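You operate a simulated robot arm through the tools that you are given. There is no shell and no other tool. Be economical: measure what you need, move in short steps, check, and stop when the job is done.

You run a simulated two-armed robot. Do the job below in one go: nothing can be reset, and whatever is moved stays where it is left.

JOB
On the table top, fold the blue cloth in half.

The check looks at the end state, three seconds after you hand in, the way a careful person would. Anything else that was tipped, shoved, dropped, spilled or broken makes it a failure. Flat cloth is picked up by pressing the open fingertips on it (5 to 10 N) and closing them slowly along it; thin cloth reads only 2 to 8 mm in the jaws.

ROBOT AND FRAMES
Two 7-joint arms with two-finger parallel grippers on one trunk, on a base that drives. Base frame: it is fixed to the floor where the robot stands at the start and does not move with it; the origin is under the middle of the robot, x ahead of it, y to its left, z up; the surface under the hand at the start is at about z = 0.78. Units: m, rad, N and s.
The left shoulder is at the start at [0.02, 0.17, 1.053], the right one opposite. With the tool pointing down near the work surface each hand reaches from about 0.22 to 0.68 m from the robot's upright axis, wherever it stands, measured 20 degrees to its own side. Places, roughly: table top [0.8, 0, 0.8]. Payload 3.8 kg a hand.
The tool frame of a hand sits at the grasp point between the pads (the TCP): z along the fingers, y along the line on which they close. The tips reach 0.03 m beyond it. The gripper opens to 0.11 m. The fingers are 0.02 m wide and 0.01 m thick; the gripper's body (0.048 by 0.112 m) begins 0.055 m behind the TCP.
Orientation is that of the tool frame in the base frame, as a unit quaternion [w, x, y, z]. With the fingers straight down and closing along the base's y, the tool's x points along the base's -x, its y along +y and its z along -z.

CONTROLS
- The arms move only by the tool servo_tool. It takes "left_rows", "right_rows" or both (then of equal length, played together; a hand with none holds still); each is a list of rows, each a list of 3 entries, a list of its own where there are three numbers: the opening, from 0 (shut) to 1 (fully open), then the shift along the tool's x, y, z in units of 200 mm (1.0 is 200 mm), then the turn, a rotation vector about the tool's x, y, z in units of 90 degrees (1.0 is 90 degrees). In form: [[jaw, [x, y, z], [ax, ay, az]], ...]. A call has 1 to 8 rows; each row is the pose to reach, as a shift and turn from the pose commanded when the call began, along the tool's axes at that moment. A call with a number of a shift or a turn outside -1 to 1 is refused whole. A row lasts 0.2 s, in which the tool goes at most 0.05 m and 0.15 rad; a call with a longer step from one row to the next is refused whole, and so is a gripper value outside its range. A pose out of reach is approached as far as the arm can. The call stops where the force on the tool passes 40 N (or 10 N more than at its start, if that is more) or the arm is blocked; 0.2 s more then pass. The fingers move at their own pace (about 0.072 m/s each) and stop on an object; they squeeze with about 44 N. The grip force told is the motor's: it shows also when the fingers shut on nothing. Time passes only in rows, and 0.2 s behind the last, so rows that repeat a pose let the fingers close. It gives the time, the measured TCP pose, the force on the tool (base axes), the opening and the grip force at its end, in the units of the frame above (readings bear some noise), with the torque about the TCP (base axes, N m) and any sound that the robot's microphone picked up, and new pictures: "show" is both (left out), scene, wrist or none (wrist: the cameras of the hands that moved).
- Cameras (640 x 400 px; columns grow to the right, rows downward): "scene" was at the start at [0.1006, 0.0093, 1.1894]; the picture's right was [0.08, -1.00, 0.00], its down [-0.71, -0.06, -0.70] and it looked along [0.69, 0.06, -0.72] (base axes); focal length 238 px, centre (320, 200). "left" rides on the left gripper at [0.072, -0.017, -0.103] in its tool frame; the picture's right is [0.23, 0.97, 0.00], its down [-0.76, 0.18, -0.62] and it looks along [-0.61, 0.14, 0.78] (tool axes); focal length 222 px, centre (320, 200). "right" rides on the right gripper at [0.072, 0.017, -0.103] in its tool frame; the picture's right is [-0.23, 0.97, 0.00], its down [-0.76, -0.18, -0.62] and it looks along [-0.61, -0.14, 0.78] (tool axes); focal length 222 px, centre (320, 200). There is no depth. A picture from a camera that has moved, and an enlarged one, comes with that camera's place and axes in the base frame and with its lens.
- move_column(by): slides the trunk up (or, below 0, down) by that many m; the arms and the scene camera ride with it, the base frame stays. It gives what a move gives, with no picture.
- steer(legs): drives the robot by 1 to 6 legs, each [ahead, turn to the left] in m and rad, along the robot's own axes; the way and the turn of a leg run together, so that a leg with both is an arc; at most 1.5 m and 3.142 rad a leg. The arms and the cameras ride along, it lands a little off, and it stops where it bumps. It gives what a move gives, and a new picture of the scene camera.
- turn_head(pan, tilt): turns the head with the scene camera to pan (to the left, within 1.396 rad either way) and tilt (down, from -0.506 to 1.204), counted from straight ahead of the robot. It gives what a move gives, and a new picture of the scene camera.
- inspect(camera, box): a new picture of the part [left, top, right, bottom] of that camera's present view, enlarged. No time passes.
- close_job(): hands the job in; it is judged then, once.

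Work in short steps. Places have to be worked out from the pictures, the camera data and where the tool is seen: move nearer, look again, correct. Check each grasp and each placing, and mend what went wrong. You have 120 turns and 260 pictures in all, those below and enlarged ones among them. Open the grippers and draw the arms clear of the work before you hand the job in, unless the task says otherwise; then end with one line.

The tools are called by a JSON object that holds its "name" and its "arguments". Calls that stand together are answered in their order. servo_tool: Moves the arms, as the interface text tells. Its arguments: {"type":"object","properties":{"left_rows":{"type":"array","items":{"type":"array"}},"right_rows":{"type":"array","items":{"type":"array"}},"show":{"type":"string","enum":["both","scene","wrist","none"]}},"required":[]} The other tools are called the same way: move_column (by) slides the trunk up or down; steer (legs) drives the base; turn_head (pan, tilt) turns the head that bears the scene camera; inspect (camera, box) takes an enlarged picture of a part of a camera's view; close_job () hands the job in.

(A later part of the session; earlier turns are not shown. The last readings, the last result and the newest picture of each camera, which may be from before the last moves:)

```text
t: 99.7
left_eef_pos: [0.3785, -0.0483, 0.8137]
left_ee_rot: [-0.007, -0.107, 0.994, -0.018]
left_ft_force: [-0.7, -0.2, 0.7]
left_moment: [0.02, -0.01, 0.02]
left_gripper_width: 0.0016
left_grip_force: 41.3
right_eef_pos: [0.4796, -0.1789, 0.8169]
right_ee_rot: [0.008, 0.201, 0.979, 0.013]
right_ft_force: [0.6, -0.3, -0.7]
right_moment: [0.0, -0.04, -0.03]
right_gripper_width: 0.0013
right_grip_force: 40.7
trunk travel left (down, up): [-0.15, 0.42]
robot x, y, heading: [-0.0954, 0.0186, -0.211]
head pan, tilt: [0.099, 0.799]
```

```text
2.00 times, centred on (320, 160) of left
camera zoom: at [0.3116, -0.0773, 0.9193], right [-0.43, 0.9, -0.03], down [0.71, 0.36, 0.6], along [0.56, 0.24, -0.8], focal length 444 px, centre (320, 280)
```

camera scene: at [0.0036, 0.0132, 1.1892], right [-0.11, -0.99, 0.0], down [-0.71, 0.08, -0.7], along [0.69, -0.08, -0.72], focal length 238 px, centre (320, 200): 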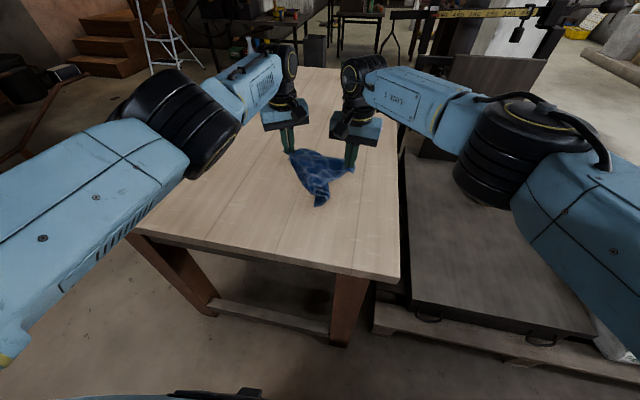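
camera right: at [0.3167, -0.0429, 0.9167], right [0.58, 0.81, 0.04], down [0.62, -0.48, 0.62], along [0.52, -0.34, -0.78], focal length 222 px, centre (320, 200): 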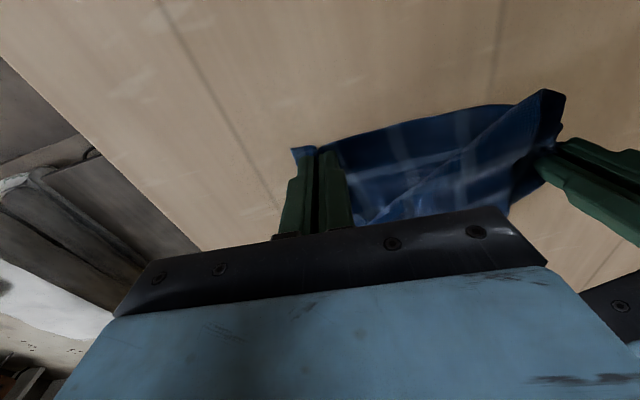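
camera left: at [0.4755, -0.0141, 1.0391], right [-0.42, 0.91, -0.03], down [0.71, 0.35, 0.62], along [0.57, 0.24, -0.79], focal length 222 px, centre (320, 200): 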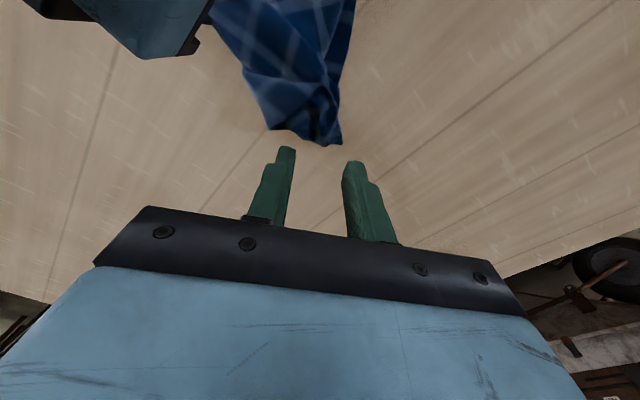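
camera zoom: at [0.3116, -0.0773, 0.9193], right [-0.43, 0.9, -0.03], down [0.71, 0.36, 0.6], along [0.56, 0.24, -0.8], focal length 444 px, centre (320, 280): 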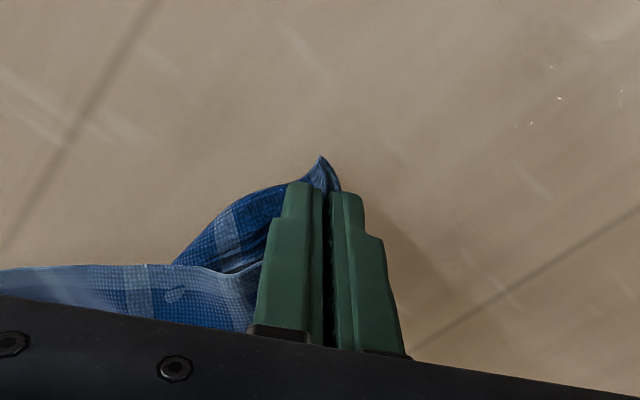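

Clean grip on B (1.6 mm). I lift both while spreading, turning the edge parallel to my front so that the cloth hangs from its long edge.

{"name": "servo_tool", "arguments": {"left_rows": [[0, [0, 0.02, -0.1], [0, 0, 0]], [0, [-0.06, 0.09, -0.2], [0, 0, 0]], [0, [-0.12, 0.16, -0.3], [0, 0, 0]], [0, [-0.18, 0.23, -0.4], [0, 0, 0]], [0, [-0.24, 0.3, -0.5], [0, 0, 0]], [0, [-0.29, 0.36, -0.6], [0, 0, 0]]], "right_rows": [[0, [0, 0, -0.1], [0, 0, 0]], [0, [0.06, 0, -0.2], [0, 0, 0]], [0, [0.13, 0.01, -0.3], [0, 0, 0]], [0, [0.2, 0.02, -0.4], [0, 0, 0]], [0, [0.27, 0.03, -0.5], [0, 0, 0]], [0, [0.33, 0.04, -0.6], [0, 0, 0]]], "show": "none"}}

{"name": "servo_tool", "arguments": {"left_rows": [[0, [-0.05, 0.07, -0.12], [0, 0, 0]], [0, [-0.1, 0.14, -0.24], [0, 0, 0]], [0, [-0.15, 0.2, -0.36], [0, 0, 0]], [0, [-0.2, 0.26, -0.48], [0, 0, 0]], [0, [-0.25, 0.3, -0.58], [0, 0, 0]], [0, [-0.25, 0.3, -0.58], [0, 0, 0]]], "right_rows": [[0, [0.05, 0, -0.12], [0, 0, 0]], [0, [0.11, 0.01, -0.24], [0, 0, 0]], [0, [0.17, 0.02, -0.36], [0, 0, 0]], [0, [0.23, 0.03, -0.48], [0, 0, 0]], [0, [0.28, 0.04, -0.565], [0, 0, 0]], [0, [0.28, 0.04, -0.565], [0, 0, 0]]], "show": "scene"}}

```text
t: 101.1
left_eef_pos: [0.4204, 0.038, 0.932]
left_ee_rot: [-0.007, -0.105, 0.994, -0.02]
left_ft_force: [-0.4, -1.2, -0.4]
left_moment: [-0.01, -0.02, 0.01]
left_gripper_width: 0.0014
left_grip_force: 41.4
right_eef_pos: [0.4212, -0.1489, 0.9374]
right_ee_rot: [0.008, 0.2, 0.98, 0.013]
right_ft_force: [0.1, -0.3, -0.9]
right_moment: [-0.02, 0.0, 0.0]
right_gripper_width: 0.0015
right_grip_force: 41.6
trunk travel left (down, up): [-0.15, 0.42]
robot x, y, heading: [-0.0974, 0.0226, -0.208]
head pan, tilt: [0.099, 0.799]
```

```text
t: 102.2
left_eef_pos: [0.4481, 0.0983, 1.0351]
left_ee_rot: [-0.008, -0.094, 0.995, -0.026]
left_ft_force: [-7.1, -18.9, -0.7]
left_moment: [-0.47, 0.21, -0.29]
left_gripper_width: 0.0015
left_grip_force: 41.1
right_eef_pos: [0.3753, -0.1171, 1.0407]
right_ee_rot: [0.011, 0.194, 0.981, 0.024]
right_ft_force: [6.6, 18.4, 0.2]
right_moment: [0.56, -0.2, 0.24]
right_gripper_width: 0.0013
right_grip_force: 41.3
trunk travel left (down, up): [-0.15, 0.42]
robot x, y, heading: [-0.0987, 0.0217, -0.211]
head pan, tilt: [0.099, 0.799]
stopped in row 5 (right hand): the force on the tool passed its limit at 41 N (the readings are from after the stop); the commanded pose is now the measured one
camera scene: at [0.0017, 0.0103, 1.1894], right [-0.11, -0.99, 0.0], down [-0.71, 0.08, -0.7], along [0.69, -0.08, -0.72], focal length 238 px, centre (320, 200)
```

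scene: 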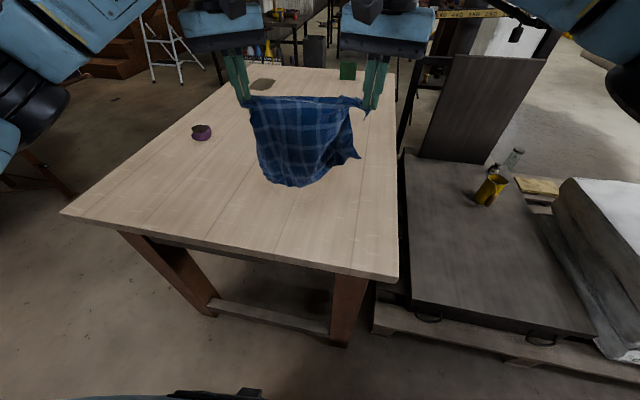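

That hangs almost like a sheet. I relax the spread by 1 cm and zoom.

{"name": "servo_tool", "arguments": {"left_rows": [[0, [0.01, -0.04, 0], [0, 0, 0]], [0, [0.01, -0.04, 0], [0, 0, 0]], [0, [0.01, -0.04, 0], [0, 0, 0]]], "show": "none"}}

{"name": "inspect", "arguments": {"camera": "scene", "box": [228, 80, 388, 200]}}

```text
t: 103.0
left_eef_pos: [0.4503, 0.0922, 1.034]
left_ee_rot: [-0.008, -0.099, 0.995, -0.024]
left_ft_force: [-5.8, -16.3, 0.6]
left_moment: [-0.44, 0.2, -0.22]
left_gripper_width: 0.0011
left_grip_force: 40.9
right_eef_pos: [0.3757, -0.1201, 1.04]
right_ee_rot: [0.01, 0.196, 0.98, 0.021]
right_ft_force: [5.8, 15.1, 0.4]
right_moment: [0.48, -0.18, 0.22]
right_gripper_width: 0.0016
right_grip_force: 41.4
trunk travel left (down, up): [-0.15, 0.42]
robot x, y, heading: [-0.0973, 0.0222, -0.209]
head pan, tilt: [0.099, 0.799]
```

```text
3.33 times, centred on (308, 140) of scene
camera zoom: at [0.0017, 0.0104, 1.1894], right [-0.11, -0.99, 0.0], down [-0.71, 0.08, -0.7], along [0.69, -0.08, -0.72], focal length 792 px, centre (360, 400)
```

zoom: 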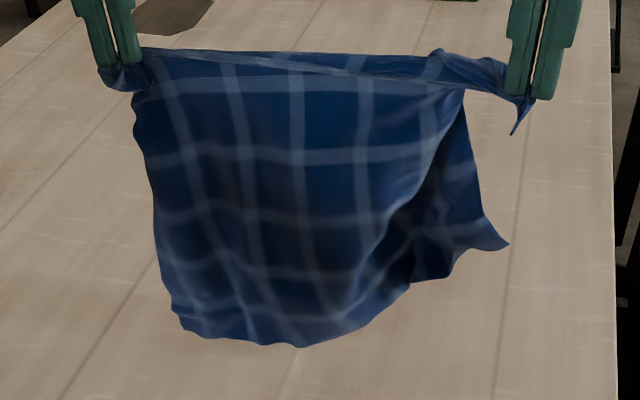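

A nearly flat sheet, held by its long edge. I bring it 10 cm nearer and lower a little to set the bottom edge down.

{"name": "servo_tool", "arguments": {"left_rows": [[0, [0.1, 0.06, -0.06], [0, 0, 0]], [0, [0.2, 0.13, -0.08], [0, 0, 0]], [0, [0.31, 0.205, -0.06], [0, 0, 0]], [0, [0.41, 0.275, -0.02], [0, 0, 0]], [0, [0.41, 0.275, 0.05], [0, 0, 0]], [0, [0.41, 0.275, 0.12], [0, 0, 0]]], "right_rows": [[0, [0.12, 0, -0.06], [0, 0, 0]], [0, [0.25, 0, -0.08], [0, 0, 0]], [0, [0.38, 0, -0.06], [0, 0, 0]], [0, [0.52, 0, -0.02], [0, 0, 0]], [0, [0.56, 0, 0.05], [0, 0, 0]], [0, [0.56, 0, 0.12], [0, 0, 0]]], "show": "scene"}}

```text
t: 104.5
left_eef_pos: [0.3574, 0.1297, 1.0091]
left_ee_rot: [-0.006, -0.1, 0.995, -0.024]
left_ft_force: [-3.6, -9.6, 0.3]
left_moment: [-0.26, 0.09, -0.13]
left_gripper_width: 0.0012
left_grip_force: 40.6
right_eef_pos: [0.2737, -0.0741, 1.0143]
right_ee_rot: [0.01, 0.197, 0.98, 0.019]
right_ft_force: [4.4, 9.1, -0.1]
right_moment: [0.31, -0.11, 0.13]
right_gripper_width: 0.0016
right_grip_force: 41.4
trunk travel left (down, up): [-0.15, 0.42]
robot x, y, heading: [-0.0994, 0.0205, -0.21]
head pan, tilt: [0.099, 0.799]
camera scene: at [0.0018, 0.0105, 1.1894], right [-0.11, -0.99, 0.0], down [-0.71, 0.08, -0.7], along [0.69, -0.08, -0.72], focal length 238 px, centre (320, 200)
```

scene: 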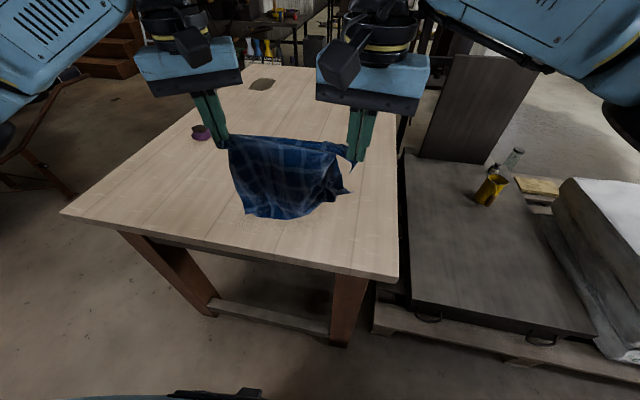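

Bottom edge is on the table. I lay it out slowly away from me, stopping short of the left arm's far limit.

{"name": "servo_tool", "arguments": {"left_rows": [[0, [-0.123, -0.086, 0.025], [0, 0, 0]], [0, [-0.287, -0.2, 0.05], [0, 0, 0]], [0, [-0.4516, -0.314, 0.125], [0, 0, 0]], [0, [-0.595, -0.414, 0.25], [0, 0, 0]], [0, [-0.7, -0.487, 0.42], [0, 0, 0]], [0, [-0.76, -0.53, 0.6], [0, 0, 0]], [0, [-0.8, -0.556, 0.77], [0, 0, 0]], [0, [-0.8, -0.556, 0.88], [0, 0, 0]]], "right_rows": [[0, [-0.15, 0, 0.025], [0, 0, 0]], [0, [-0.35, 0, 0.05], [0, 0, 0]], [0, [-0.55, 0, 0.13], [0, 0, 0]], [0, [-0.725, 0, 0.26], [0, 0, 0]], [0, [-0.855, 0, 0.44], [0, 0, 0]], [0, [-0.93, 0, 0.62], [0, 0, 0]], [0, [-0.97, 0, 0.79], [0, 0, 0]], [0, [-0.97, 0, 0.9], [0, 0, 0]]], "show": "scene"}}

{"name": "inspect", "arguments": {"camera": "scene", "box": [220, 120, 380, 240]}}

```text
t: 106.2
left_eef_pos: [0.5354, 0.0455, 0.8384]
left_ee_rot: [-0.008, -0.098, 0.995, -0.023]
left_ft_force: [-0.8, -0.5, -0.6]
left_moment: [0.0, -0.01, 0.0]
left_gripper_width: 0.0013
left_grip_force: 41.2
right_eef_pos: [0.4599, -0.1433, 0.8344]
right_ee_rot: [0.009, 0.197, 0.98, 0.02]
right_ft_force: [-1.1, 0.5, 0.1]
right_moment: [0.0, 0.0, 0.0]
right_gripper_width: 0.001
right_grip_force: 41.3
trunk travel left (down, up): [-0.15, 0.42]
robot x, y, heading: [-0.0977, 0.0218, -0.211]
head pan, tilt: [0.099, 0.799]
camera scene: at [0.0018, 0.0105, 1.1894], right [-0.11, -0.99, 0.0], down [-0.71, 0.08, -0.7], along [0.69, -0.08, -0.72], focal length 238 px, centre (320, 200)
```

scene: 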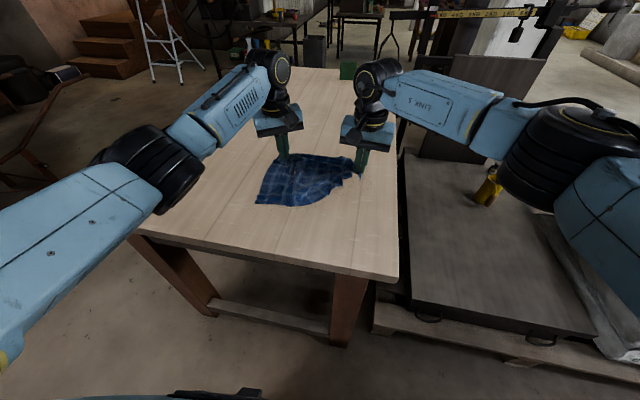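

```text
3.33 times, centred on (300, 180) of scene
camera zoom: at [0.0018, 0.0105, 1.1894], right [-0.11, -0.99, 0.0], down [-0.71, 0.08, -0.7], along [0.69, -0.08, -0.72], focal length 792 px, centre (387, 267)
```

zoom: 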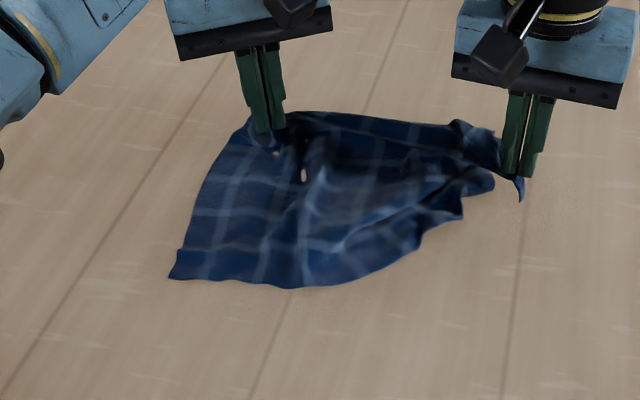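

Much better: the left two-thirds is flat; only the right near corner is tucked. I lower, release both, and lift clear to see it.

{"name": "servo_tool", "arguments": {"left_rows": [[0, [0, 0, 0.07], [0, 0, 0]], [0, [0, 0, 0.11], [0, 0, 0]], [0.15, [0, 0, 0.11], [0, 0, 0]], [0.3, [0, 0, 0.11], [0, 0, 0]], [0.35, [0, 0, 0.05], [0, 0, 0]], [0.35, [0.03, 0, -0.1], [0, 0, 0]], [0.35, [0.1, 0.1, -0.27], [0, 0, 0]], [0.35, [0.18, 0.3, -0.35], [0, 0, 0]]], "right_rows": [[0, [0, 0, 0.06], [0, 0, 0]], [0, [0, 0, 0.1], [0, 0, 0]], [0.15, [0, 0, 0.1], [0, 0, 0]], [0.3, [0, 0, 0.1], [0, 0, 0]], [0.35, [0, 0, 0.04], [0, 0, 0]], [0.35, [0, 0, -0.1], [0, 0, 0]], [0.35, [0.05, -0.1, -0.27], [0, 0, 0]], [0.35, [0.12, -0.3, -0.35], [0, 0, 0]]], "show": "none"}}

{"name": "inspect", "arguments": {"camera": "scene", "box": [220, 120, 380, 240]}}

```text
t: 108.0
left_eef_pos: [0.4869, 0.0978, 0.9046]
left_ee_rot: [-0.007, -0.098, 0.995, -0.024]
left_ft_force: [-0.1, -0.3, -0.9]
left_moment: [0.01, 0.0, 0.0]
left_gripper_width: 0.0386
left_grip_force: 0.2
right_eef_pos: [0.4085, -0.193, 0.9068]
right_ee_rot: [0.011, 0.195, 0.981, 0.02]
right_ft_force: [-0.8, -0.4, -0.5]
right_moment: [-0.02, 0.03, 0.04]
right_gripper_width: 0.0386
right_grip_force: 0.0
trunk travel left (down, up): [-0.15, 0.42]
robot x, y, heading: [-0.1003, 0.0205, -0.211]
head pan, tilt: [0.099, 0.799]
```

```text
3.33 times, centred on (300, 180) of scene
camera zoom: at [0.0009, 0.0104, 1.1895], right [-0.11, -0.99, 0.0], down [-0.71, 0.08, -0.7], along [0.69, -0.08, -0.72], focal length 792 px, centre (387, 267)
```

zoom: 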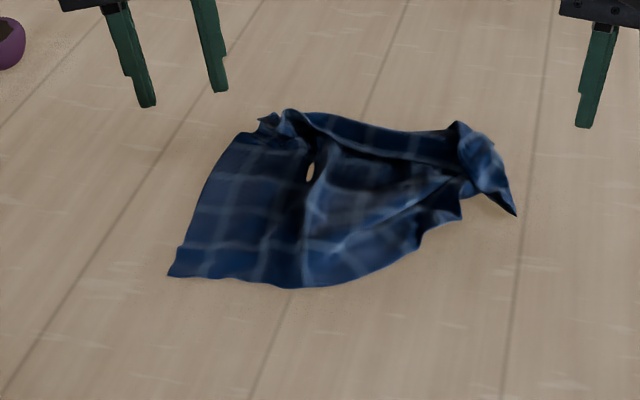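

Near-left corner is clean; the right near corner (NR) is tucked by the right far corner (C). I zoom on the right part to grip NR.

{"name": "inspect", "arguments": {"camera": "scene", "box": [310, 145, 358, 181]}}

{"name": "inspect", "arguments": {"camera": "right", "box": [240, 0, 640, 250]}}

```text
11.11 times, centred on (334, 163) of scene
camera zoom: at [0.0009, 0.0104, 1.1895], right [-0.11, -0.99, 0.0], down [-0.71, 0.08, -0.7], along [0.69, -0.08, -0.72], focal length 2641 px, centre (164, 611)
```

zoom: 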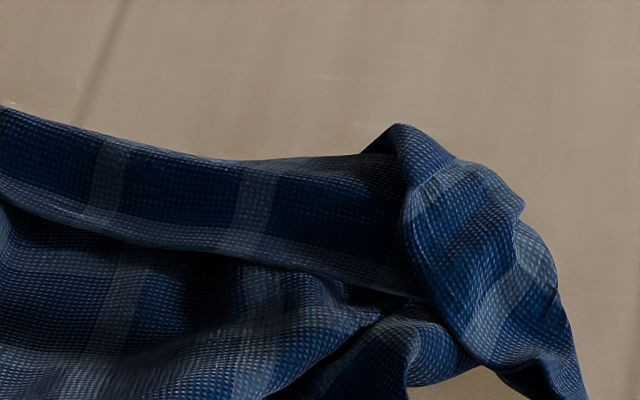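

```text
1.60 times, centred on (440, 125) of right
camera zoom: at [0.3448, -0.1537, 1.0104], right [0.58, 0.81, 0.04], down [0.62, -0.48, 0.62], along [0.53, -0.34, -0.78], focal length 355 px, centre (128, 320)
```

zoom: 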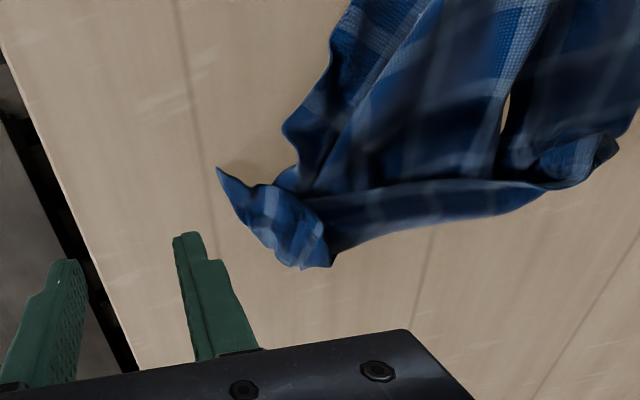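

NR is at about (0.443,-0.09). I move the right hand over it, narrow jaws, and lower to contact.

{"name": "servo_tool", "arguments": {"right_rows": [[0.25, [0.02, 0.15, 0.03], [0, 0, 0]], [0.22, [0.05, 0.35, 0.08], [0, 0, 0]], [0.22, [0.082, 0.568, 0.15], [0, 0, 0]], [0.22, [0.082, 0.568, 0.3], [0, 0, 0]], [0.22, [0.082, 0.568, 0.4], [0, 0, 0]], [0.22, [0.082, 0.568, 0.445], [0, 0, 0]]], "show": "none"}}

{"name": "inspect", "arguments": {"camera": "right", "box": [200, 50, 520, 250]}}

```text
t: 109.5
left_eef_pos: [0.4875, 0.0985, 0.9043]
left_ee_rot: [-0.007, -0.098, 0.995, -0.023]
left_ft_force: [0.4, 0.8, -1.0]
left_moment: [-0.03, -0.02, 0.02]
left_gripper_width: 0.0384
left_grip_force: 0.0
right_eef_pos: [0.4436, -0.0777, 0.8223]
right_ee_rot: [0.01, 0.197, 0.98, 0.019]
right_ft_force: [0.4, 0.8, 0.4]
right_moment: [0.01, 0.0, -0.01]
right_gripper_width: 0.0243
right_grip_force: 0.0
trunk travel left (down, up): [-0.15, 0.42]
robot x, y, heading: [-0.0977, 0.021, -0.211]
head pan, tilt: [0.099, 0.799]
```

```text
2.00 times, centred on (360, 150) of right
camera zoom: at [0.3803, -0.0383, 0.9261], right [0.58, 0.81, 0.04], down [0.62, -0.48, 0.62], along [0.53, -0.34, -0.78], focal length 444 px, centre (240, 300)
```

zoom: 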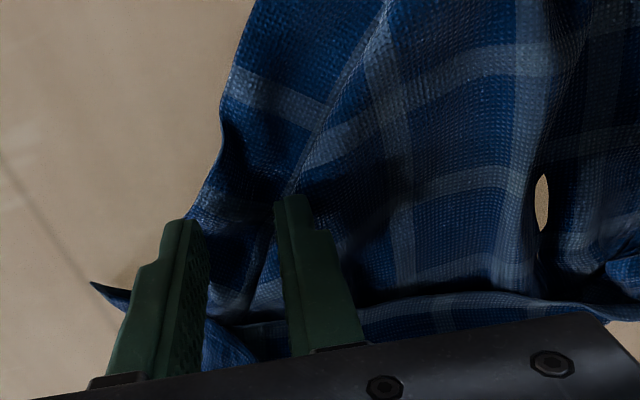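

Tips straddle the NR end. I press and close.

{"name": "servo_tool", "arguments": {"right_rows": [[0.22, [0, 0, 0.025], [0, 0, 0]], [0.22, [0, 0, 0.045], [0, 0, 0]], [0.17, [0, 0, 0.05], [0, 0, 0]], [0.12, [0, 0, 0.05], [0, 0, 0]], [0.07, [0, 0, 0.045], [0, 0, 0]], [0.0, [0, 0, 0.04], [0, 0, 0]], [0.0, [0, 0, 0.03], [0, 0, 0]]], "show": "none"}}

{"name": "servo_tool", "arguments": {"right_rows": [[0, [0.05, 0, -0.1], [0, 0, 0]], [0, [0.15, -0.05, -0.18], [0, 0, 0]], [0, [0.3, -0.12, -0.22], [0, 0, 0]], [0, [0.45, -0.19, -0.22], [0, 0, 0]], [0, [0.55, -0.25, -0.15], [0, 0, 0]]], "show": "none"}}

{"name": "inspect", "arguments": {"camera": "scene", "box": [220, 120, 380, 240]}}

```text
t: 111.0
left_eef_pos: [0.4872, 0.0992, 0.9052]
left_ee_rot: [-0.007, -0.098, 0.995, -0.023]
left_ft_force: [-0.2, 0.3, -0.3]
left_moment: [0.01, 0.01, 0.02]
left_gripper_width: 0.0388
left_grip_force: 0.0
right_eef_pos: [0.4426, -0.0783, 0.8149]
right_ee_rot: [0.01, 0.196, 0.98, 0.02]
right_ft_force: [-0.5, 0.9, -1.4]
right_moment: [0.04, -0.02, -0.04]
right_gripper_width: 0.0022
right_grip_force: 42.1
trunk travel left (down, up): [-0.15, 0.42]
robot x, y, heading: [-0.0987, 0.018, -0.212]
head pan, tilt: [0.099, 0.799]
```

```text
t: 112.2
left_eef_pos: [0.4865, 0.0965, 0.9043]
left_ee_rot: [-0.007, -0.099, 0.995, -0.023]
left_ft_force: [-0.5, -0.5, -0.1]
left_moment: [0.01, 0.0, -0.01]
left_gripper_width: 0.0383
left_grip_force: 0.0
right_eef_pos: [0.3202, -0.0831, 0.8397]
right_ee_rot: [0.01, 0.198, 0.98, 0.019]
right_ft_force: [0.3, -0.2, 0.2]
right_moment: [-0.01, 0.0, 0.05]
right_gripper_width: 0.002
right_grip_force: 42.6
trunk travel left (down, up): [-0.15, 0.42]
robot x, y, heading: [-0.0991, 0.0236, -0.212]
head pan, tilt: [0.099, 0.799]
```

```text
3.33 times, centred on (300, 180) of scene
camera zoom: at [0.0016, 0.0103, 1.1894], right [-0.11, -0.99, 0.0], down [-0.71, 0.08, -0.7], along [0.69, -0.08, -0.72], focal length 792 px, centre (387, 267)
```

zoom: 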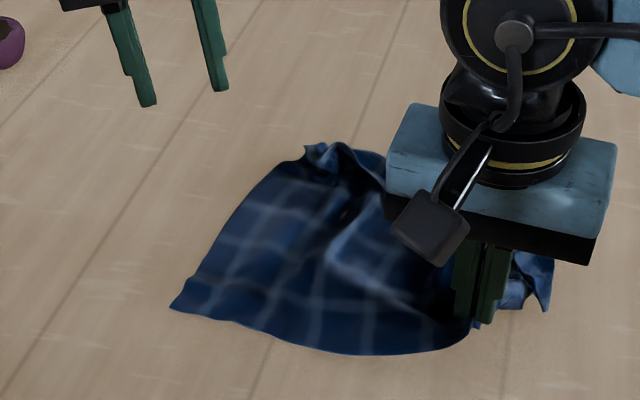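

Opening well. I pull NR another 5 cm to the right, set it down and release.

{"name": "servo_tool", "arguments": {"right_rows": [[0, [-0.01, -0.08, 0.02], [0, 0, 0]], [0, [-0.02, -0.17, 0.04], [0, 0, 0]], [0, [-0.03, -0.27, 0.08], [0, 0, 0]], [0, [-0.03, -0.32, 0.12], [0, 0, 0]], [0.2, [-0.03, -0.32, 0.12], [0, 0, 0]], [0.35, [-0.03, -0.32, 0.1], [0, 0, 0]], [0.35, [-0.03, -0.32, -0.1], [0, 0, 0]], [0.35, [0.05, -0.42, -0.3], [0, 0, 0]]], "show": "none"}}

{"name": "servo_tool", "arguments": {"right_rows": [[0.35, [0, -0.2, -0.05], [0, 0, 0]], [0.35, [0, -0.4, -0.1], [0, 0, 0]], [0.35, [0, -0.55, -0.1], [0, 0, 0]]], "show": "scene"}}

{"name": "inspect", "arguments": {"camera": "scene", "box": [220, 120, 380, 240]}}

```text
t: 114.0
left_eef_pos: [0.4875, 0.0971, 0.905]
left_ee_rot: [-0.008, -0.099, 0.995, -0.024]
left_ft_force: [-0.2, -0.2, 1.3]
left_moment: [0.01, 0.0, 0.01]
left_gripper_width: 0.0385
left_grip_force: 0.0
right_eef_pos: [0.277, -0.1572, 0.8995]
right_ee_rot: [0.01, 0.196, 0.98, 0.02]
right_ft_force: [0.2, 0.8, 0.0]
right_moment: [-0.04, -0.04, -0.01]
right_gripper_width: 0.0384
right_grip_force: 0.0
trunk travel left (down, up): [-0.15, 0.42]
robot x, y, heading: [-0.0994, 0.0245, -0.208]
head pan, tilt: [0.099, 0.799]
```

```text
t: 114.8
left_eef_pos: [0.4871, 0.0983, 0.9043]
left_ee_rot: [-0.008, -0.099, 0.995, -0.023]
left_ft_force: [1.0, -0.6, 0.7]
left_moment: [-0.01, -0.01, 0.0]
left_gripper_width: 0.0386
left_grip_force: 0.1
right_eef_pos: [0.2344, -0.2582, 0.9145]
right_ee_rot: [0.011, 0.196, 0.98, 0.02]
right_ft_force: [0.9, 1.0, -0.1]
right_moment: [-0.01, 0.02, 0.04]
right_gripper_width: 0.0386
right_grip_force: 0.0
trunk travel left (down, up): [-0.15, 0.42]
robot x, y, heading: [-0.0984, 0.0262, -0.212]
head pan, tilt: [0.099, 0.799]
camera scene: at [0.0015, 0.0102, 1.1894], right [-0.11, -0.99, 0.0], down [-0.71, 0.08, -0.7], along [0.69, -0.08, -0.72], focal length 238 px, centre (320, 200)
```

scene: 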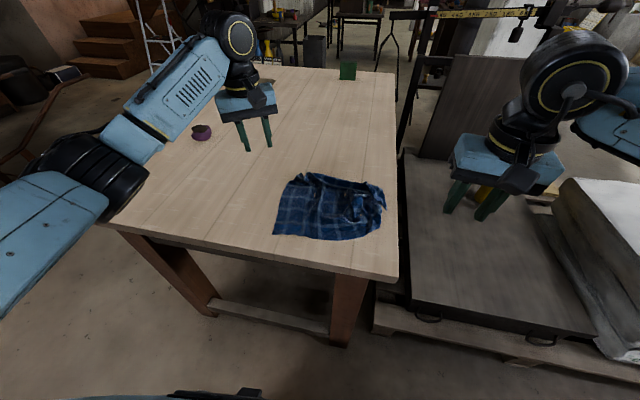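

```text
3.33 times, centred on (300, 180) of scene
camera zoom: at [0.0015, 0.0102, 1.1894], right [-0.11, -0.99, 0.0], down [-0.71, 0.08, -0.7], along [0.69, -0.08, -0.72], focal length 792 px, centre (387, 267)
```

zoom: 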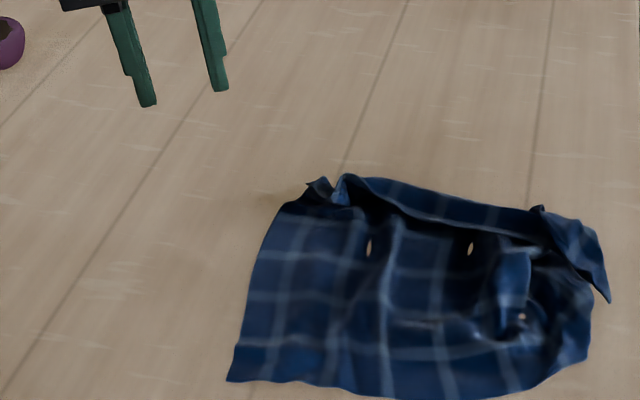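

The cloth is now nearly a rectangle, with the far edge hemmed over and corner C folded in. I go for FL (left hand, about (0.488,-0.008)) and C's tip (right hand, about (0.367,-0.179)) to pull the far edge out straight.

{"name": "servo_tool", "arguments": {"left_rows": [[0.3, [0.02, -0.1, 0.03], [0, 0, 0]], [0.24, [0.05, -0.2, 0.08], [0, 0, 0]], [0.24, [0.07, -0.3, 0.13], [0, 0, 0]], [0.24, [0.09, -0.42, 0.18], [0, 0, 0]], [0.24, [0.103, -0.52, 0.24], [0, 0, 0]]], "right_rows": [[0.3, [-0.09, 0.12, 0.03], [0, 0, 0]], [0.24, [-0.18, 0.25, 0.08], [0, 0, 0]], [0.24, [-0.27, 0.37, 0.14], [0, 0, 0]], [0.24, [-0.36, 0.5, 0.22], [0, 0, 0]], [0.24, [-0.455, 0.624, 0.3], [0, 0, 0]]], "show": "none"}}

{"name": "inspect", "arguments": {"camera": "left", "box": [160, 20, 480, 220]}}

{"name": "inspect", "arguments": {"camera": "right", "box": [160, 20, 480, 220]}}

```text
t: 116.0
left_eef_pos: [0.488, -0.0093, 0.8624]
left_ee_rot: [-0.007, -0.099, 0.995, -0.023]
left_ft_force: [0.0, 0.5, -0.4]
left_moment: [0.02, 0.0, -0.02]
left_gripper_width: 0.0262
left_grip_force: 0.1
right_eef_pos: [0.3678, -0.1791, 0.8592]
right_ee_rot: [0.011, 0.197, 0.98, 0.02]
right_ft_force: [-0.7, 0.0, 0.6]
right_moment: [-0.02, -0.01, -0.03]
right_gripper_width: 0.0266
right_grip_force: 0.1
trunk travel left (down, up): [-0.15, 0.42]
robot x, y, heading: [-0.0939, 0.0204, -0.207]
head pan, tilt: [0.099, 0.799]
```

```text
2.00 times, centred on (320, 120) of left
camera zoom: at [0.4207, -0.0363, 0.9684], right [-0.41, 0.91, -0.04], down [0.72, 0.35, 0.6], along [0.56, 0.22, -0.8], focal length 444 px, centre (320, 360)
```

zoom: 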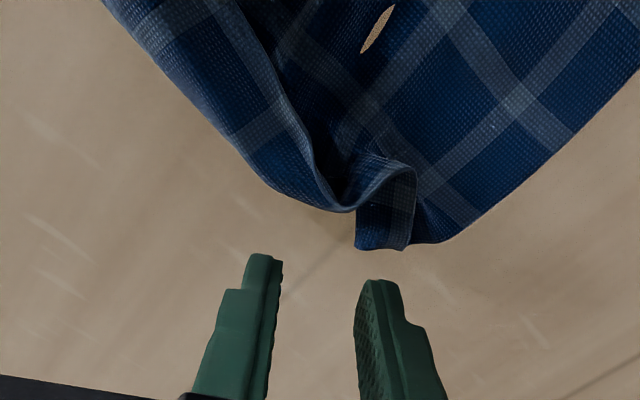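

```text
2.00 times, centred on (320, 120) of right
camera zoom: at [0.3043, -0.1404, 0.963], right [0.58, 0.81, 0.04], down [0.62, -0.48, 0.62], along [0.53, -0.34, -0.78], focal length 444 px, centre (320, 360)
```

zoom: 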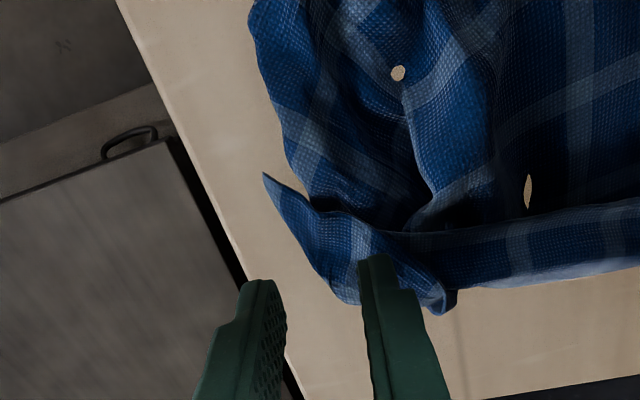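

Both corners are visible. I correct: left about 3 cm left and 1 cm nearer; right 1.4 cm towards the tip; then lower to contact.

{"name": "servo_tool", "arguments": {"left_rows": [[0.24, [0.05, 0.14, 0.03], [0, 0, 0]], [0.24, [0.05, 0.14, 0.1], [0, 0, 0]], [0.24, [0.05, 0.14, 0.18], [0, 0, 0]], [0.24, [0.05, 0.14, 0.22], [0, 0, 0]], [0.24, [0.05, 0.14, 0.24], [0, 0, 0]]], "right_rows": [[0.24, [0.06, -0.06, 0.03], [0, 0, 0]], [0.24, [0.06, -0.06, 0.1], [0, 0, 0]], [0.24, [0.06, -0.06, 0.17], [0, 0, 0]], [0.24, [0.06, -0.06, 0.21], [0, 0, 0]], [0.24, [0.06, -0.06, 0.23], [0, 0, 0]]], "show": "none"}}

{"name": "inspect", "arguments": {"camera": "left", "box": [160, 60, 480, 260]}}

{"name": "inspect", "arguments": {"camera": "right", "box": [160, 60, 480, 260]}}

```text
t: 117.2
left_eef_pos: [0.4732, 0.0136, 0.8132]
left_ee_rot: [-0.008, -0.099, 0.995, -0.023]
left_ft_force: [-0.1, 0.1, 1.3]
left_moment: [-0.01, 0.01, 0.01]
left_gripper_width: 0.0265
left_grip_force: 0.2
right_eef_pos: [0.3531, -0.1834, 0.813]
right_ee_rot: [0.011, 0.196, 0.98, 0.021]
right_ft_force: [-0.1, 0.2, 2.1]
right_moment: [-0.01, 0.0, 0.0]
right_gripper_width: 0.0266
right_grip_force: 0.0
trunk travel left (down, up): [-0.15, 0.42]
robot x, y, heading: [-0.0952, 0.0197, -0.21]
head pan, tilt: [0.099, 0.799]
```

```text
2.00 times, centred on (320, 160) of left
camera zoom: at [0.4057, -0.0121, 0.9195], right [-0.41, 0.91, -0.04], down [0.72, 0.35, 0.6], along [0.56, 0.22, -0.8], focal length 444 px, centre (320, 280)
```

zoom: 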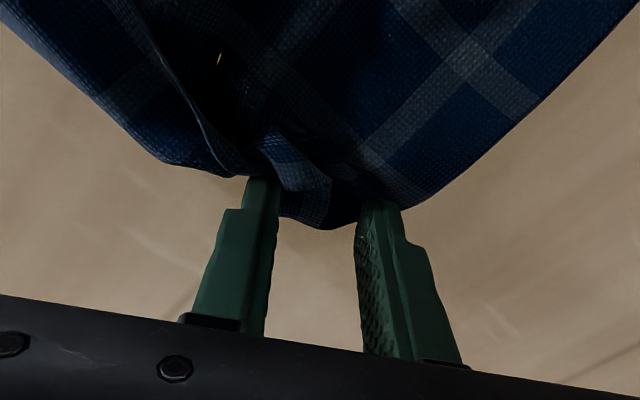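

```text
2.00 times, centred on (320, 160) of right
camera zoom: at [0.2893, -0.1448, 0.9166], right [0.58, 0.81, 0.05], down [0.62, -0.48, 0.62], along [0.53, -0.34, -0.78], focal length 444 px, centre (320, 280)
```

zoom: 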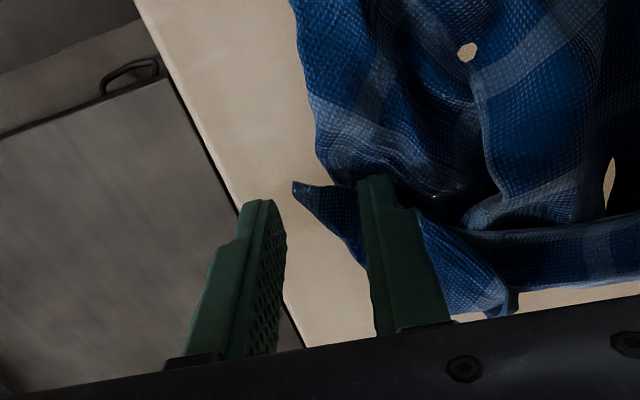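

Both straddle their corners. I press a little more and close both.

{"name": "servo_tool", "arguments": {"left_rows": [[0.24, [0.02, 0, 0.012], [0, 0, 0]], [0.24, [0.02, 0, 0.018], [0, 0, 0]], [0.18, [0.02, 0, 0.018], [0, 0, 0]], [0.12, [0.02, 0, 0.018], [0, 0, 0]], [0.06, [0.02, 0, 0.012], [0, 0, 0]], [0, [0.02, 0, 0.008], [0, 0, 0]], [0, [0.02, 0, 0.0], [0, 0, 0]]], "right_rows": [[0.24, [0.02, 0, 0.008], [0, 0, 0]], [0.24, [0.02, 0, 0.012], [0, 0, 0]], [0.18, [0.02, 0, 0.012], [0, 0, 0]], [0.12, [0.02, 0, 0.012], [0, 0, 0]], [0.06, [0.02, 0, 0.008], [0, 0, 0]], [0, [0.02, 0, 0.004], [0, 0, 0]], [0, [0.02, 0, 0.0], [0, 0, 0]]], "show": "none"}}

{"name": "servo_tool", "arguments": {"left_rows": [[0, [0, 0, -0.1], [0, 0, 0]], [0, [0, 0.02, -0.25], [0, 0, 0]], [0, [0, 0.05, -0.4], [0, 0, 0]], [0, [0, 0.05, -0.6], [0, 0, 0]], [0, [0, 0.1, -0.75], [0, 0, 0]]], "right_rows": [[0, [0, 0, -0.1], [0, 0, 0]], [0, [-0.05, 0, -0.25], [0, 0, 0]], [0, [-0.12, 0.02, -0.4], [0, 0, 0]], [0, [-0.2, 0.05, -0.6], [0, 0, 0]], [0, [-0.25, 0.05, -0.75], [0, 0, 0]]], "show": "scene"}}

{"name": "inspect", "arguments": {"camera": "scene", "box": [240, 100, 400, 220]}}

```text
t: 118.8
left_eef_pos: [0.4671, 0.0137, 0.8132]
left_ee_rot: [-0.007, -0.099, 0.995, -0.024]
left_ft_force: [-0.2, -1.3, 2.1]
left_moment: [-0.02, 0.0, 0.0]
left_gripper_width: 0.0016
left_grip_force: 41.8
right_eef_pos: [0.3489, -0.1807, 0.8134]
right_ee_rot: [0.01, 0.196, 0.98, 0.019]
right_ft_force: [2.6, 3.3, 12.7]
right_moment: [0.13, -0.06, 0.0]
right_gripper_width: 0.0029
right_grip_force: 42.4
trunk travel left (down, up): [-0.15, 0.42]
robot x, y, heading: [-0.0988, 0.0213, -0.209]
head pan, tilt: [0.099, 0.799]
```

```text
t: 120.0
left_eef_pos: [0.4647, 0.041, 0.9592]
left_ee_rot: [-0.007, -0.099, 0.995, -0.025]
left_ft_force: [-0.3, -0.1, -0.4]
left_moment: [-0.05, -0.01, 0.01]
left_gripper_width: 0.0019
left_grip_force: 41.7
right_eef_pos: [0.3958, -0.1979, 0.9625]
right_ee_rot: [0.01, 0.195, 0.98, 0.02]
right_ft_force: [-0.9, 0.0, 0.7]
right_moment: [0.0, 0.01, 0.0]
right_gripper_width: 0.0024
right_grip_force: 42.7
trunk travel left (down, up): [-0.15, 0.42]
robot x, y, heading: [-0.0996, 0.0241, -0.215]
head pan, tilt: [0.099, 0.799]
camera scene: at [0.0013, 0.0107, 1.1895], right [-0.11, -0.99, 0.0], down [-0.71, 0.08, -0.7], along [0.69, -0.08, -0.72], focal length 238 px, centre (320, 200)
```

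scene: 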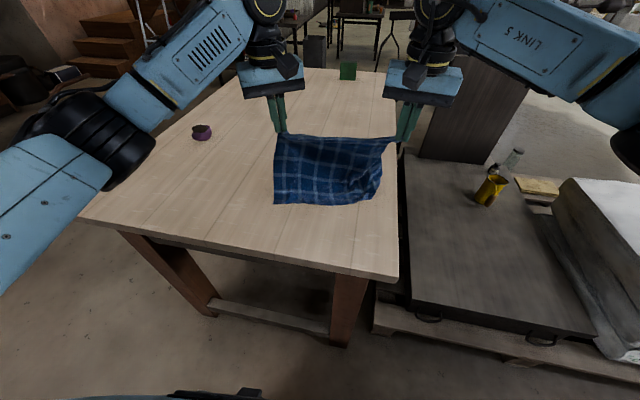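

```text
3.33 times, centred on (320, 160) of scene
camera zoom: at [0.0013, 0.0107, 1.1895], right [-0.11, -0.99, 0.0], down [-0.71, 0.08, -0.7], along [0.69, -0.08, -0.72], focal length 792 px, centre (320, 333)
```

zoom: 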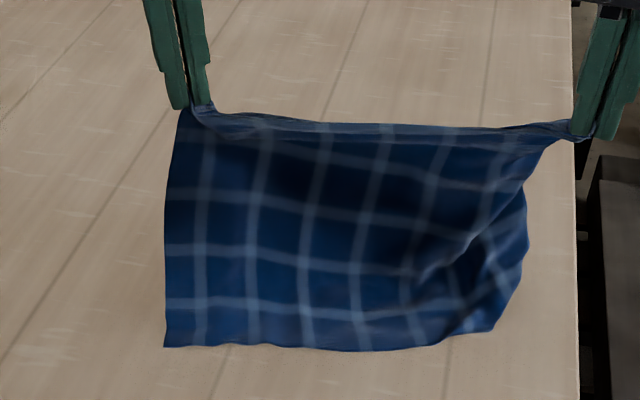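

Excellent: the cloth is now hanging clean from its far long edge, bottom edge on the table. I lift it clear, bring it about 10 cm nearer and 3 cm left (within easy reach), and set the bottom edge down.

{"name": "servo_tool", "arguments": {"left_rows": [[0, [0.05, 0.03, -0.15], [0, 0, 0]], [0, [0.1, 0.08, -0.3], [0, 0, 0]], [0, [0.2, 0.16, -0.42], [0, 0, 0]], [0, [0.3, 0.25, -0.46], [0, 0, 0]], [0, [0.4, 0.32, -0.44], [0, 0, 0]], [0, [0.447, 0.356, -0.36], [0, 0, 0]], [0, [0.447, 0.356, -0.24], [0, 0, 0]]], "right_rows": [[0, [0.06, 0, -0.15], [0, 0, 0]], [0, [0.13, 0.01, -0.3], [0, 0, 0]], [0, [0.26, 0.02, -0.42], [0, 0, 0]], [0, [0.39, 0.03, -0.46], [0, 0, 0]], [0, [0.51, 0.04, -0.44], [0, 0, 0]], [0, [0.57, 0.04, -0.36], [0, 0, 0]], [0, [0.57, 0.04, -0.24], [0, 0, 0]]], "show": "none"}}

{"name": "inspect", "arguments": {"camera": "scene", "box": [220, 110, 380, 230]}}

```text
t: 121.7
left_eef_pos: [0.3608, 0.0902, 1.0091]
left_ee_rot: [-0.008, -0.098, 0.995, -0.024]
left_ft_force: [0.8, -0.2, -0.3]
left_moment: [-0.02, -0.01, 0.01]
left_gripper_width: 0.0016
left_grip_force: 42.0
right_eef_pos: [0.2944, -0.1483, 1.0128]
right_ee_rot: [0.011, 0.198, 0.98, 0.02]
right_ft_force: [0.6, 0.5, -0.7]
right_moment: [0.01, 0.01, 0.02]
right_gripper_width: 0.0023
right_grip_force: 42.0
trunk travel left (down, up): [-0.15, 0.42]
robot x, y, heading: [-0.0986, 0.0196, -0.205]
head pan, tilt: [0.099, 0.799]
```

```text
3.33 times, centred on (300, 170) of scene
camera zoom: at [0.002, 0.0104, 1.1894], right [-0.11, -0.99, 0.0], down [-0.71, 0.08, -0.7], along [0.69, -0.08, -0.72], focal length 792 px, centre (387, 300)
```

zoom: 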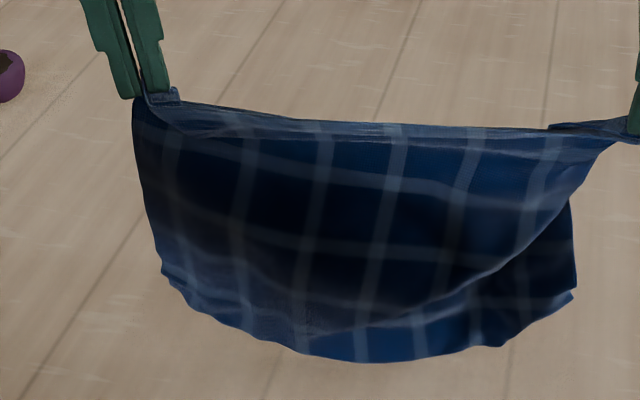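

Hanging well open. Now I lay it out away from me slowly.

{"name": "servo_tool", "arguments": {"left_rows": [[0, [-0.137, -0.06, 0.025], [0, 0, 0]], [0, [-0.32, -0.14, 0.05], [0, 0, 0]], [0, [-0.504, -0.22, 0.125], [0, 0, 0]], [0, [-0.664, -0.29, 0.25], [0, 0, 0]], [0, [-0.779, -0.34, 0.42], [0, 0, 0]], [0, [-0.83, -0.36, 0.6], [0, 0, 0]], [0, [-0.85, -0.37, 0.77], [0, 0, 0]], [0, [-0.85, -0.37, 0.9], [0, 0, 0]]], "right_rows": [[0, [-0.147, 0.03, 0.025], [0, 0, 0]], [0, [-0.344, 0.06, 0.05], [0, 0, 0]], [0, [-0.54, 0.09, 0.13], [0, 0, 0]], [0, [-0.712, 0.12, 0.26], [0, 0, 0]], [0, [-0.835, 0.14, 0.43], [0, 0, 0]], [0, [-0.89, 0.15, 0.61], [0, 0, 0]], [0, [-0.91, 0.15, 0.78], [0, 0, 0]], [0, [-0.91, 0.15, 0.91], [0, 0, 0]]], "show": "none"}}

{"name": "inspect", "arguments": {"camera": "scene", "box": [230, 120, 390, 240]}}

```text
t: 123.5
left_eef_pos: [0.5439, 0.0484, 0.8283]
left_ee_rot: [-0.007, -0.098, 0.995, -0.024]
left_ft_force: [0.4, -0.4, 0.1]
left_moment: [-0.03, 0.01, -0.02]
left_gripper_width: 0.0017
left_grip_force: 41.9
right_eef_pos: [0.4777, -0.1832, 0.8328]
right_ee_rot: [0.01, 0.197, 0.98, 0.019]
right_ft_force: [0.4, 0.4, -0.4]
right_moment: [0.01, 0.0, 0.02]
right_gripper_width: 0.0025
right_grip_force: 42.0
trunk travel left (down, up): [-0.15, 0.42]
robot x, y, heading: [-0.0997, 0.0232, -0.209]
head pan, tilt: [0.099, 0.799]
```

```text
3.33 times, centred on (310, 180) of scene
camera zoom: at [0.0019, 0.0105, 1.1894], right [-0.11, -0.99, 0.0], down [-0.71, 0.08, -0.7], along [0.69, -0.08, -0.72], focal length 792 px, centre (353, 267)
```

zoom: 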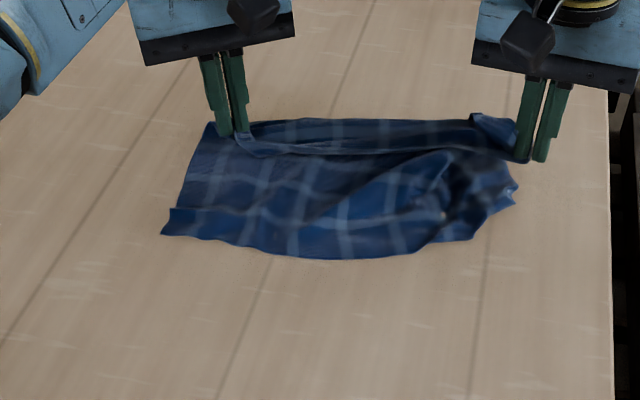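

The bottom edge slid forward, leaving slack, and the arms are at their far limit. With the far edge held low, I drive the base 0.12 m forward (that spot was free before), which pulls the cloth out straight.

{"name": "steer", "arguments": {"legs": [[0.12, 0]]}}

{"name": "inspect", "arguments": {"camera": "scene", "box": [230, 120, 390, 240]}}

```text
t: 124.7
left_eef_pos: [0.663, 0.0252, 0.8291]
left_ee_rot: [-0.007, -0.1, 0.995, -0.024]
left_ft_force: [0.5, 0.1, 0.7]
left_moment: [-0.04, 0.05, -0.01]
left_gripper_width: 0.0018
left_grip_force: 42.0
right_eef_pos: [0.5977, -0.2069, 0.8325]
right_ee_rot: [0.01, 0.195, 0.981, 0.019]
right_ft_force: [-0.1, 0.3, -0.7]
right_moment: [-0.01, 0.0, 0.01]
right_gripper_width: 0.0021
right_grip_force: 42.5
trunk travel left (down, up): [-0.15, 0.42]
robot x, y, heading: [0.0211, -0.0008, -0.207]
head pan, tilt: [0.099, 0.799]
camera scene: at [0.1208, -0.0142, 1.1893], right [-0.11, -0.99, 0.0], down [-0.71, 0.08, -0.7], along [0.69, -0.07, -0.72], focal length 238 px, centre (320, 200)
```

scene: 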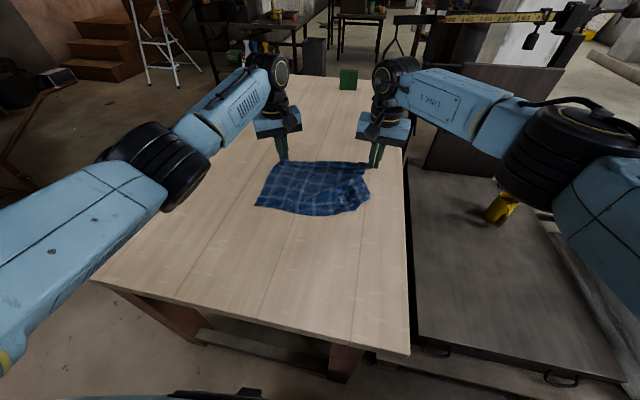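

```text
3.33 times, centred on (310, 180) of scene
camera zoom: at [0.1208, -0.0142, 1.1893], right [-0.11, -0.99, 0.0], down [-0.71, 0.08, -0.7], along [0.69, -0.07, -0.72], focal length 792 px, centre (353, 267)
```

zoom: 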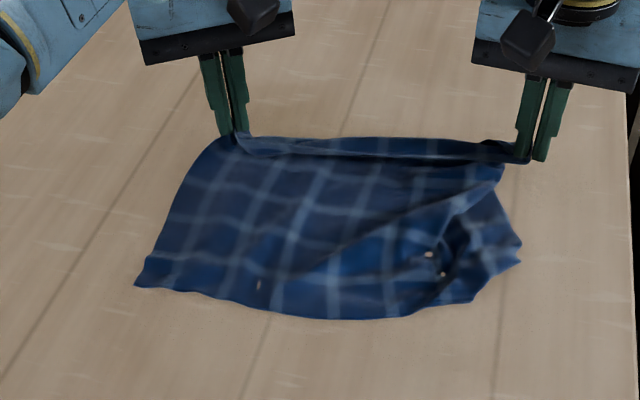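

Much flatter now. NL and the left side are clean; NR is crumpled by about 5 cm. I will fold near edge over far edge instead: set down and release both hands, then go for NL and NR.

{"name": "servo_tool", "arguments": {"left_rows": [[0, [0, 0, 0.05], [0, 0, 0]], [0, [0, 0, 0.07], [0, 0, 0]], [0.15, [0, 0, 0.07], [0, 0, 0]], [0.3, [0, 0, 0.06], [0, 0, 0]], [0.3, [0.0, 0, -0.08], [0, 0, 0]], [0.3, [0.1, 0.04, -0.22], [0, 0, 0.06]], [0.3, [0.27, 0.1, -0.28], [0, 0, 0.14]], [0.26, [0.44, 0.17, -0.25], [0, 0, 0.22]]], "right_rows": [[0, [0, 0, 0.05], [0, 0, 0]], [0, [0, 0, 0.08], [0, 0, 0]], [0.15, [0, 0, 0.08], [0, 0, 0]], [0.3, [0, 0, 0.07], [0, 0, 0]], [0.3, [0.0, 0, -0.08], [0, 0, 0]], [0.3, [0.1, 0, -0.24], [0, 0, 0]], [0.3, [0.27, 0.03, -0.3], [0, 0, 0]], [0.3, [0.45, 0.08, -0.3], [0, 0, 0]]], "show": "none"}}

{"name": "inspect", "arguments": {"camera": "scene", "box": [230, 140, 390, 260]}}

{"name": "inspect", "arguments": {"camera": "right", "box": [160, 0, 560, 250]}}

```text
t: 126.5
left_eef_pos: [0.5709, 0.0428, 0.8798]
left_ee_rot: [-0.003, 0.073, 0.997, -0.025]
left_ft_force: [-0.3, 0.0, 1.1]
left_moment: [0.01, 0.0, 0.01]
left_gripper_width: 0.0287
left_grip_force: 0.1
right_eef_pos: [0.5179, -0.1622, 0.8916]
right_ee_rot: [0.01, 0.196, 0.98, 0.021]
right_ft_force: [-0.4, 0.6, 0.1]
right_moment: [-0.03, 0.01, 0.01]
right_gripper_width: 0.0331
right_grip_force: 0.1
trunk travel left (down, up): [-0.15, 0.42]
robot x, y, heading: [0.0211, -0.0032, -0.206]
head pan, tilt: [0.099, 0.799]
```

```text
3.33 times, centred on (310, 200) of scene
camera zoom: at [0.1197, -0.0139, 1.1895], right [-0.11, -0.99, 0.0], down [-0.71, 0.08, -0.7], along [0.69, -0.07, -0.72], focal length 792 px, centre (353, 200)
```

zoom: 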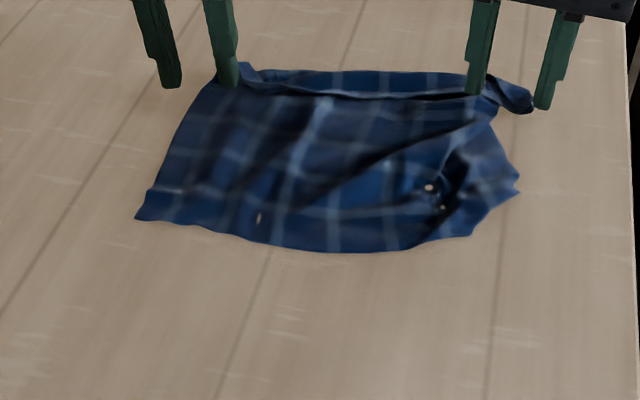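

```text
1.60 times, centred on (360, 125) of right
camera zoom: at [0.455, -0.1226, 0.9951], right [0.58, 0.81, 0.04], down [0.62, -0.48, 0.62], along [0.53, -0.34, -0.78], focal length 355 px, centre (256, 320)
```

zoom: 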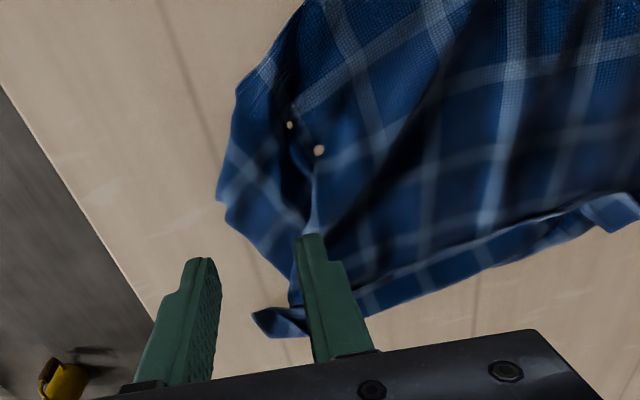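

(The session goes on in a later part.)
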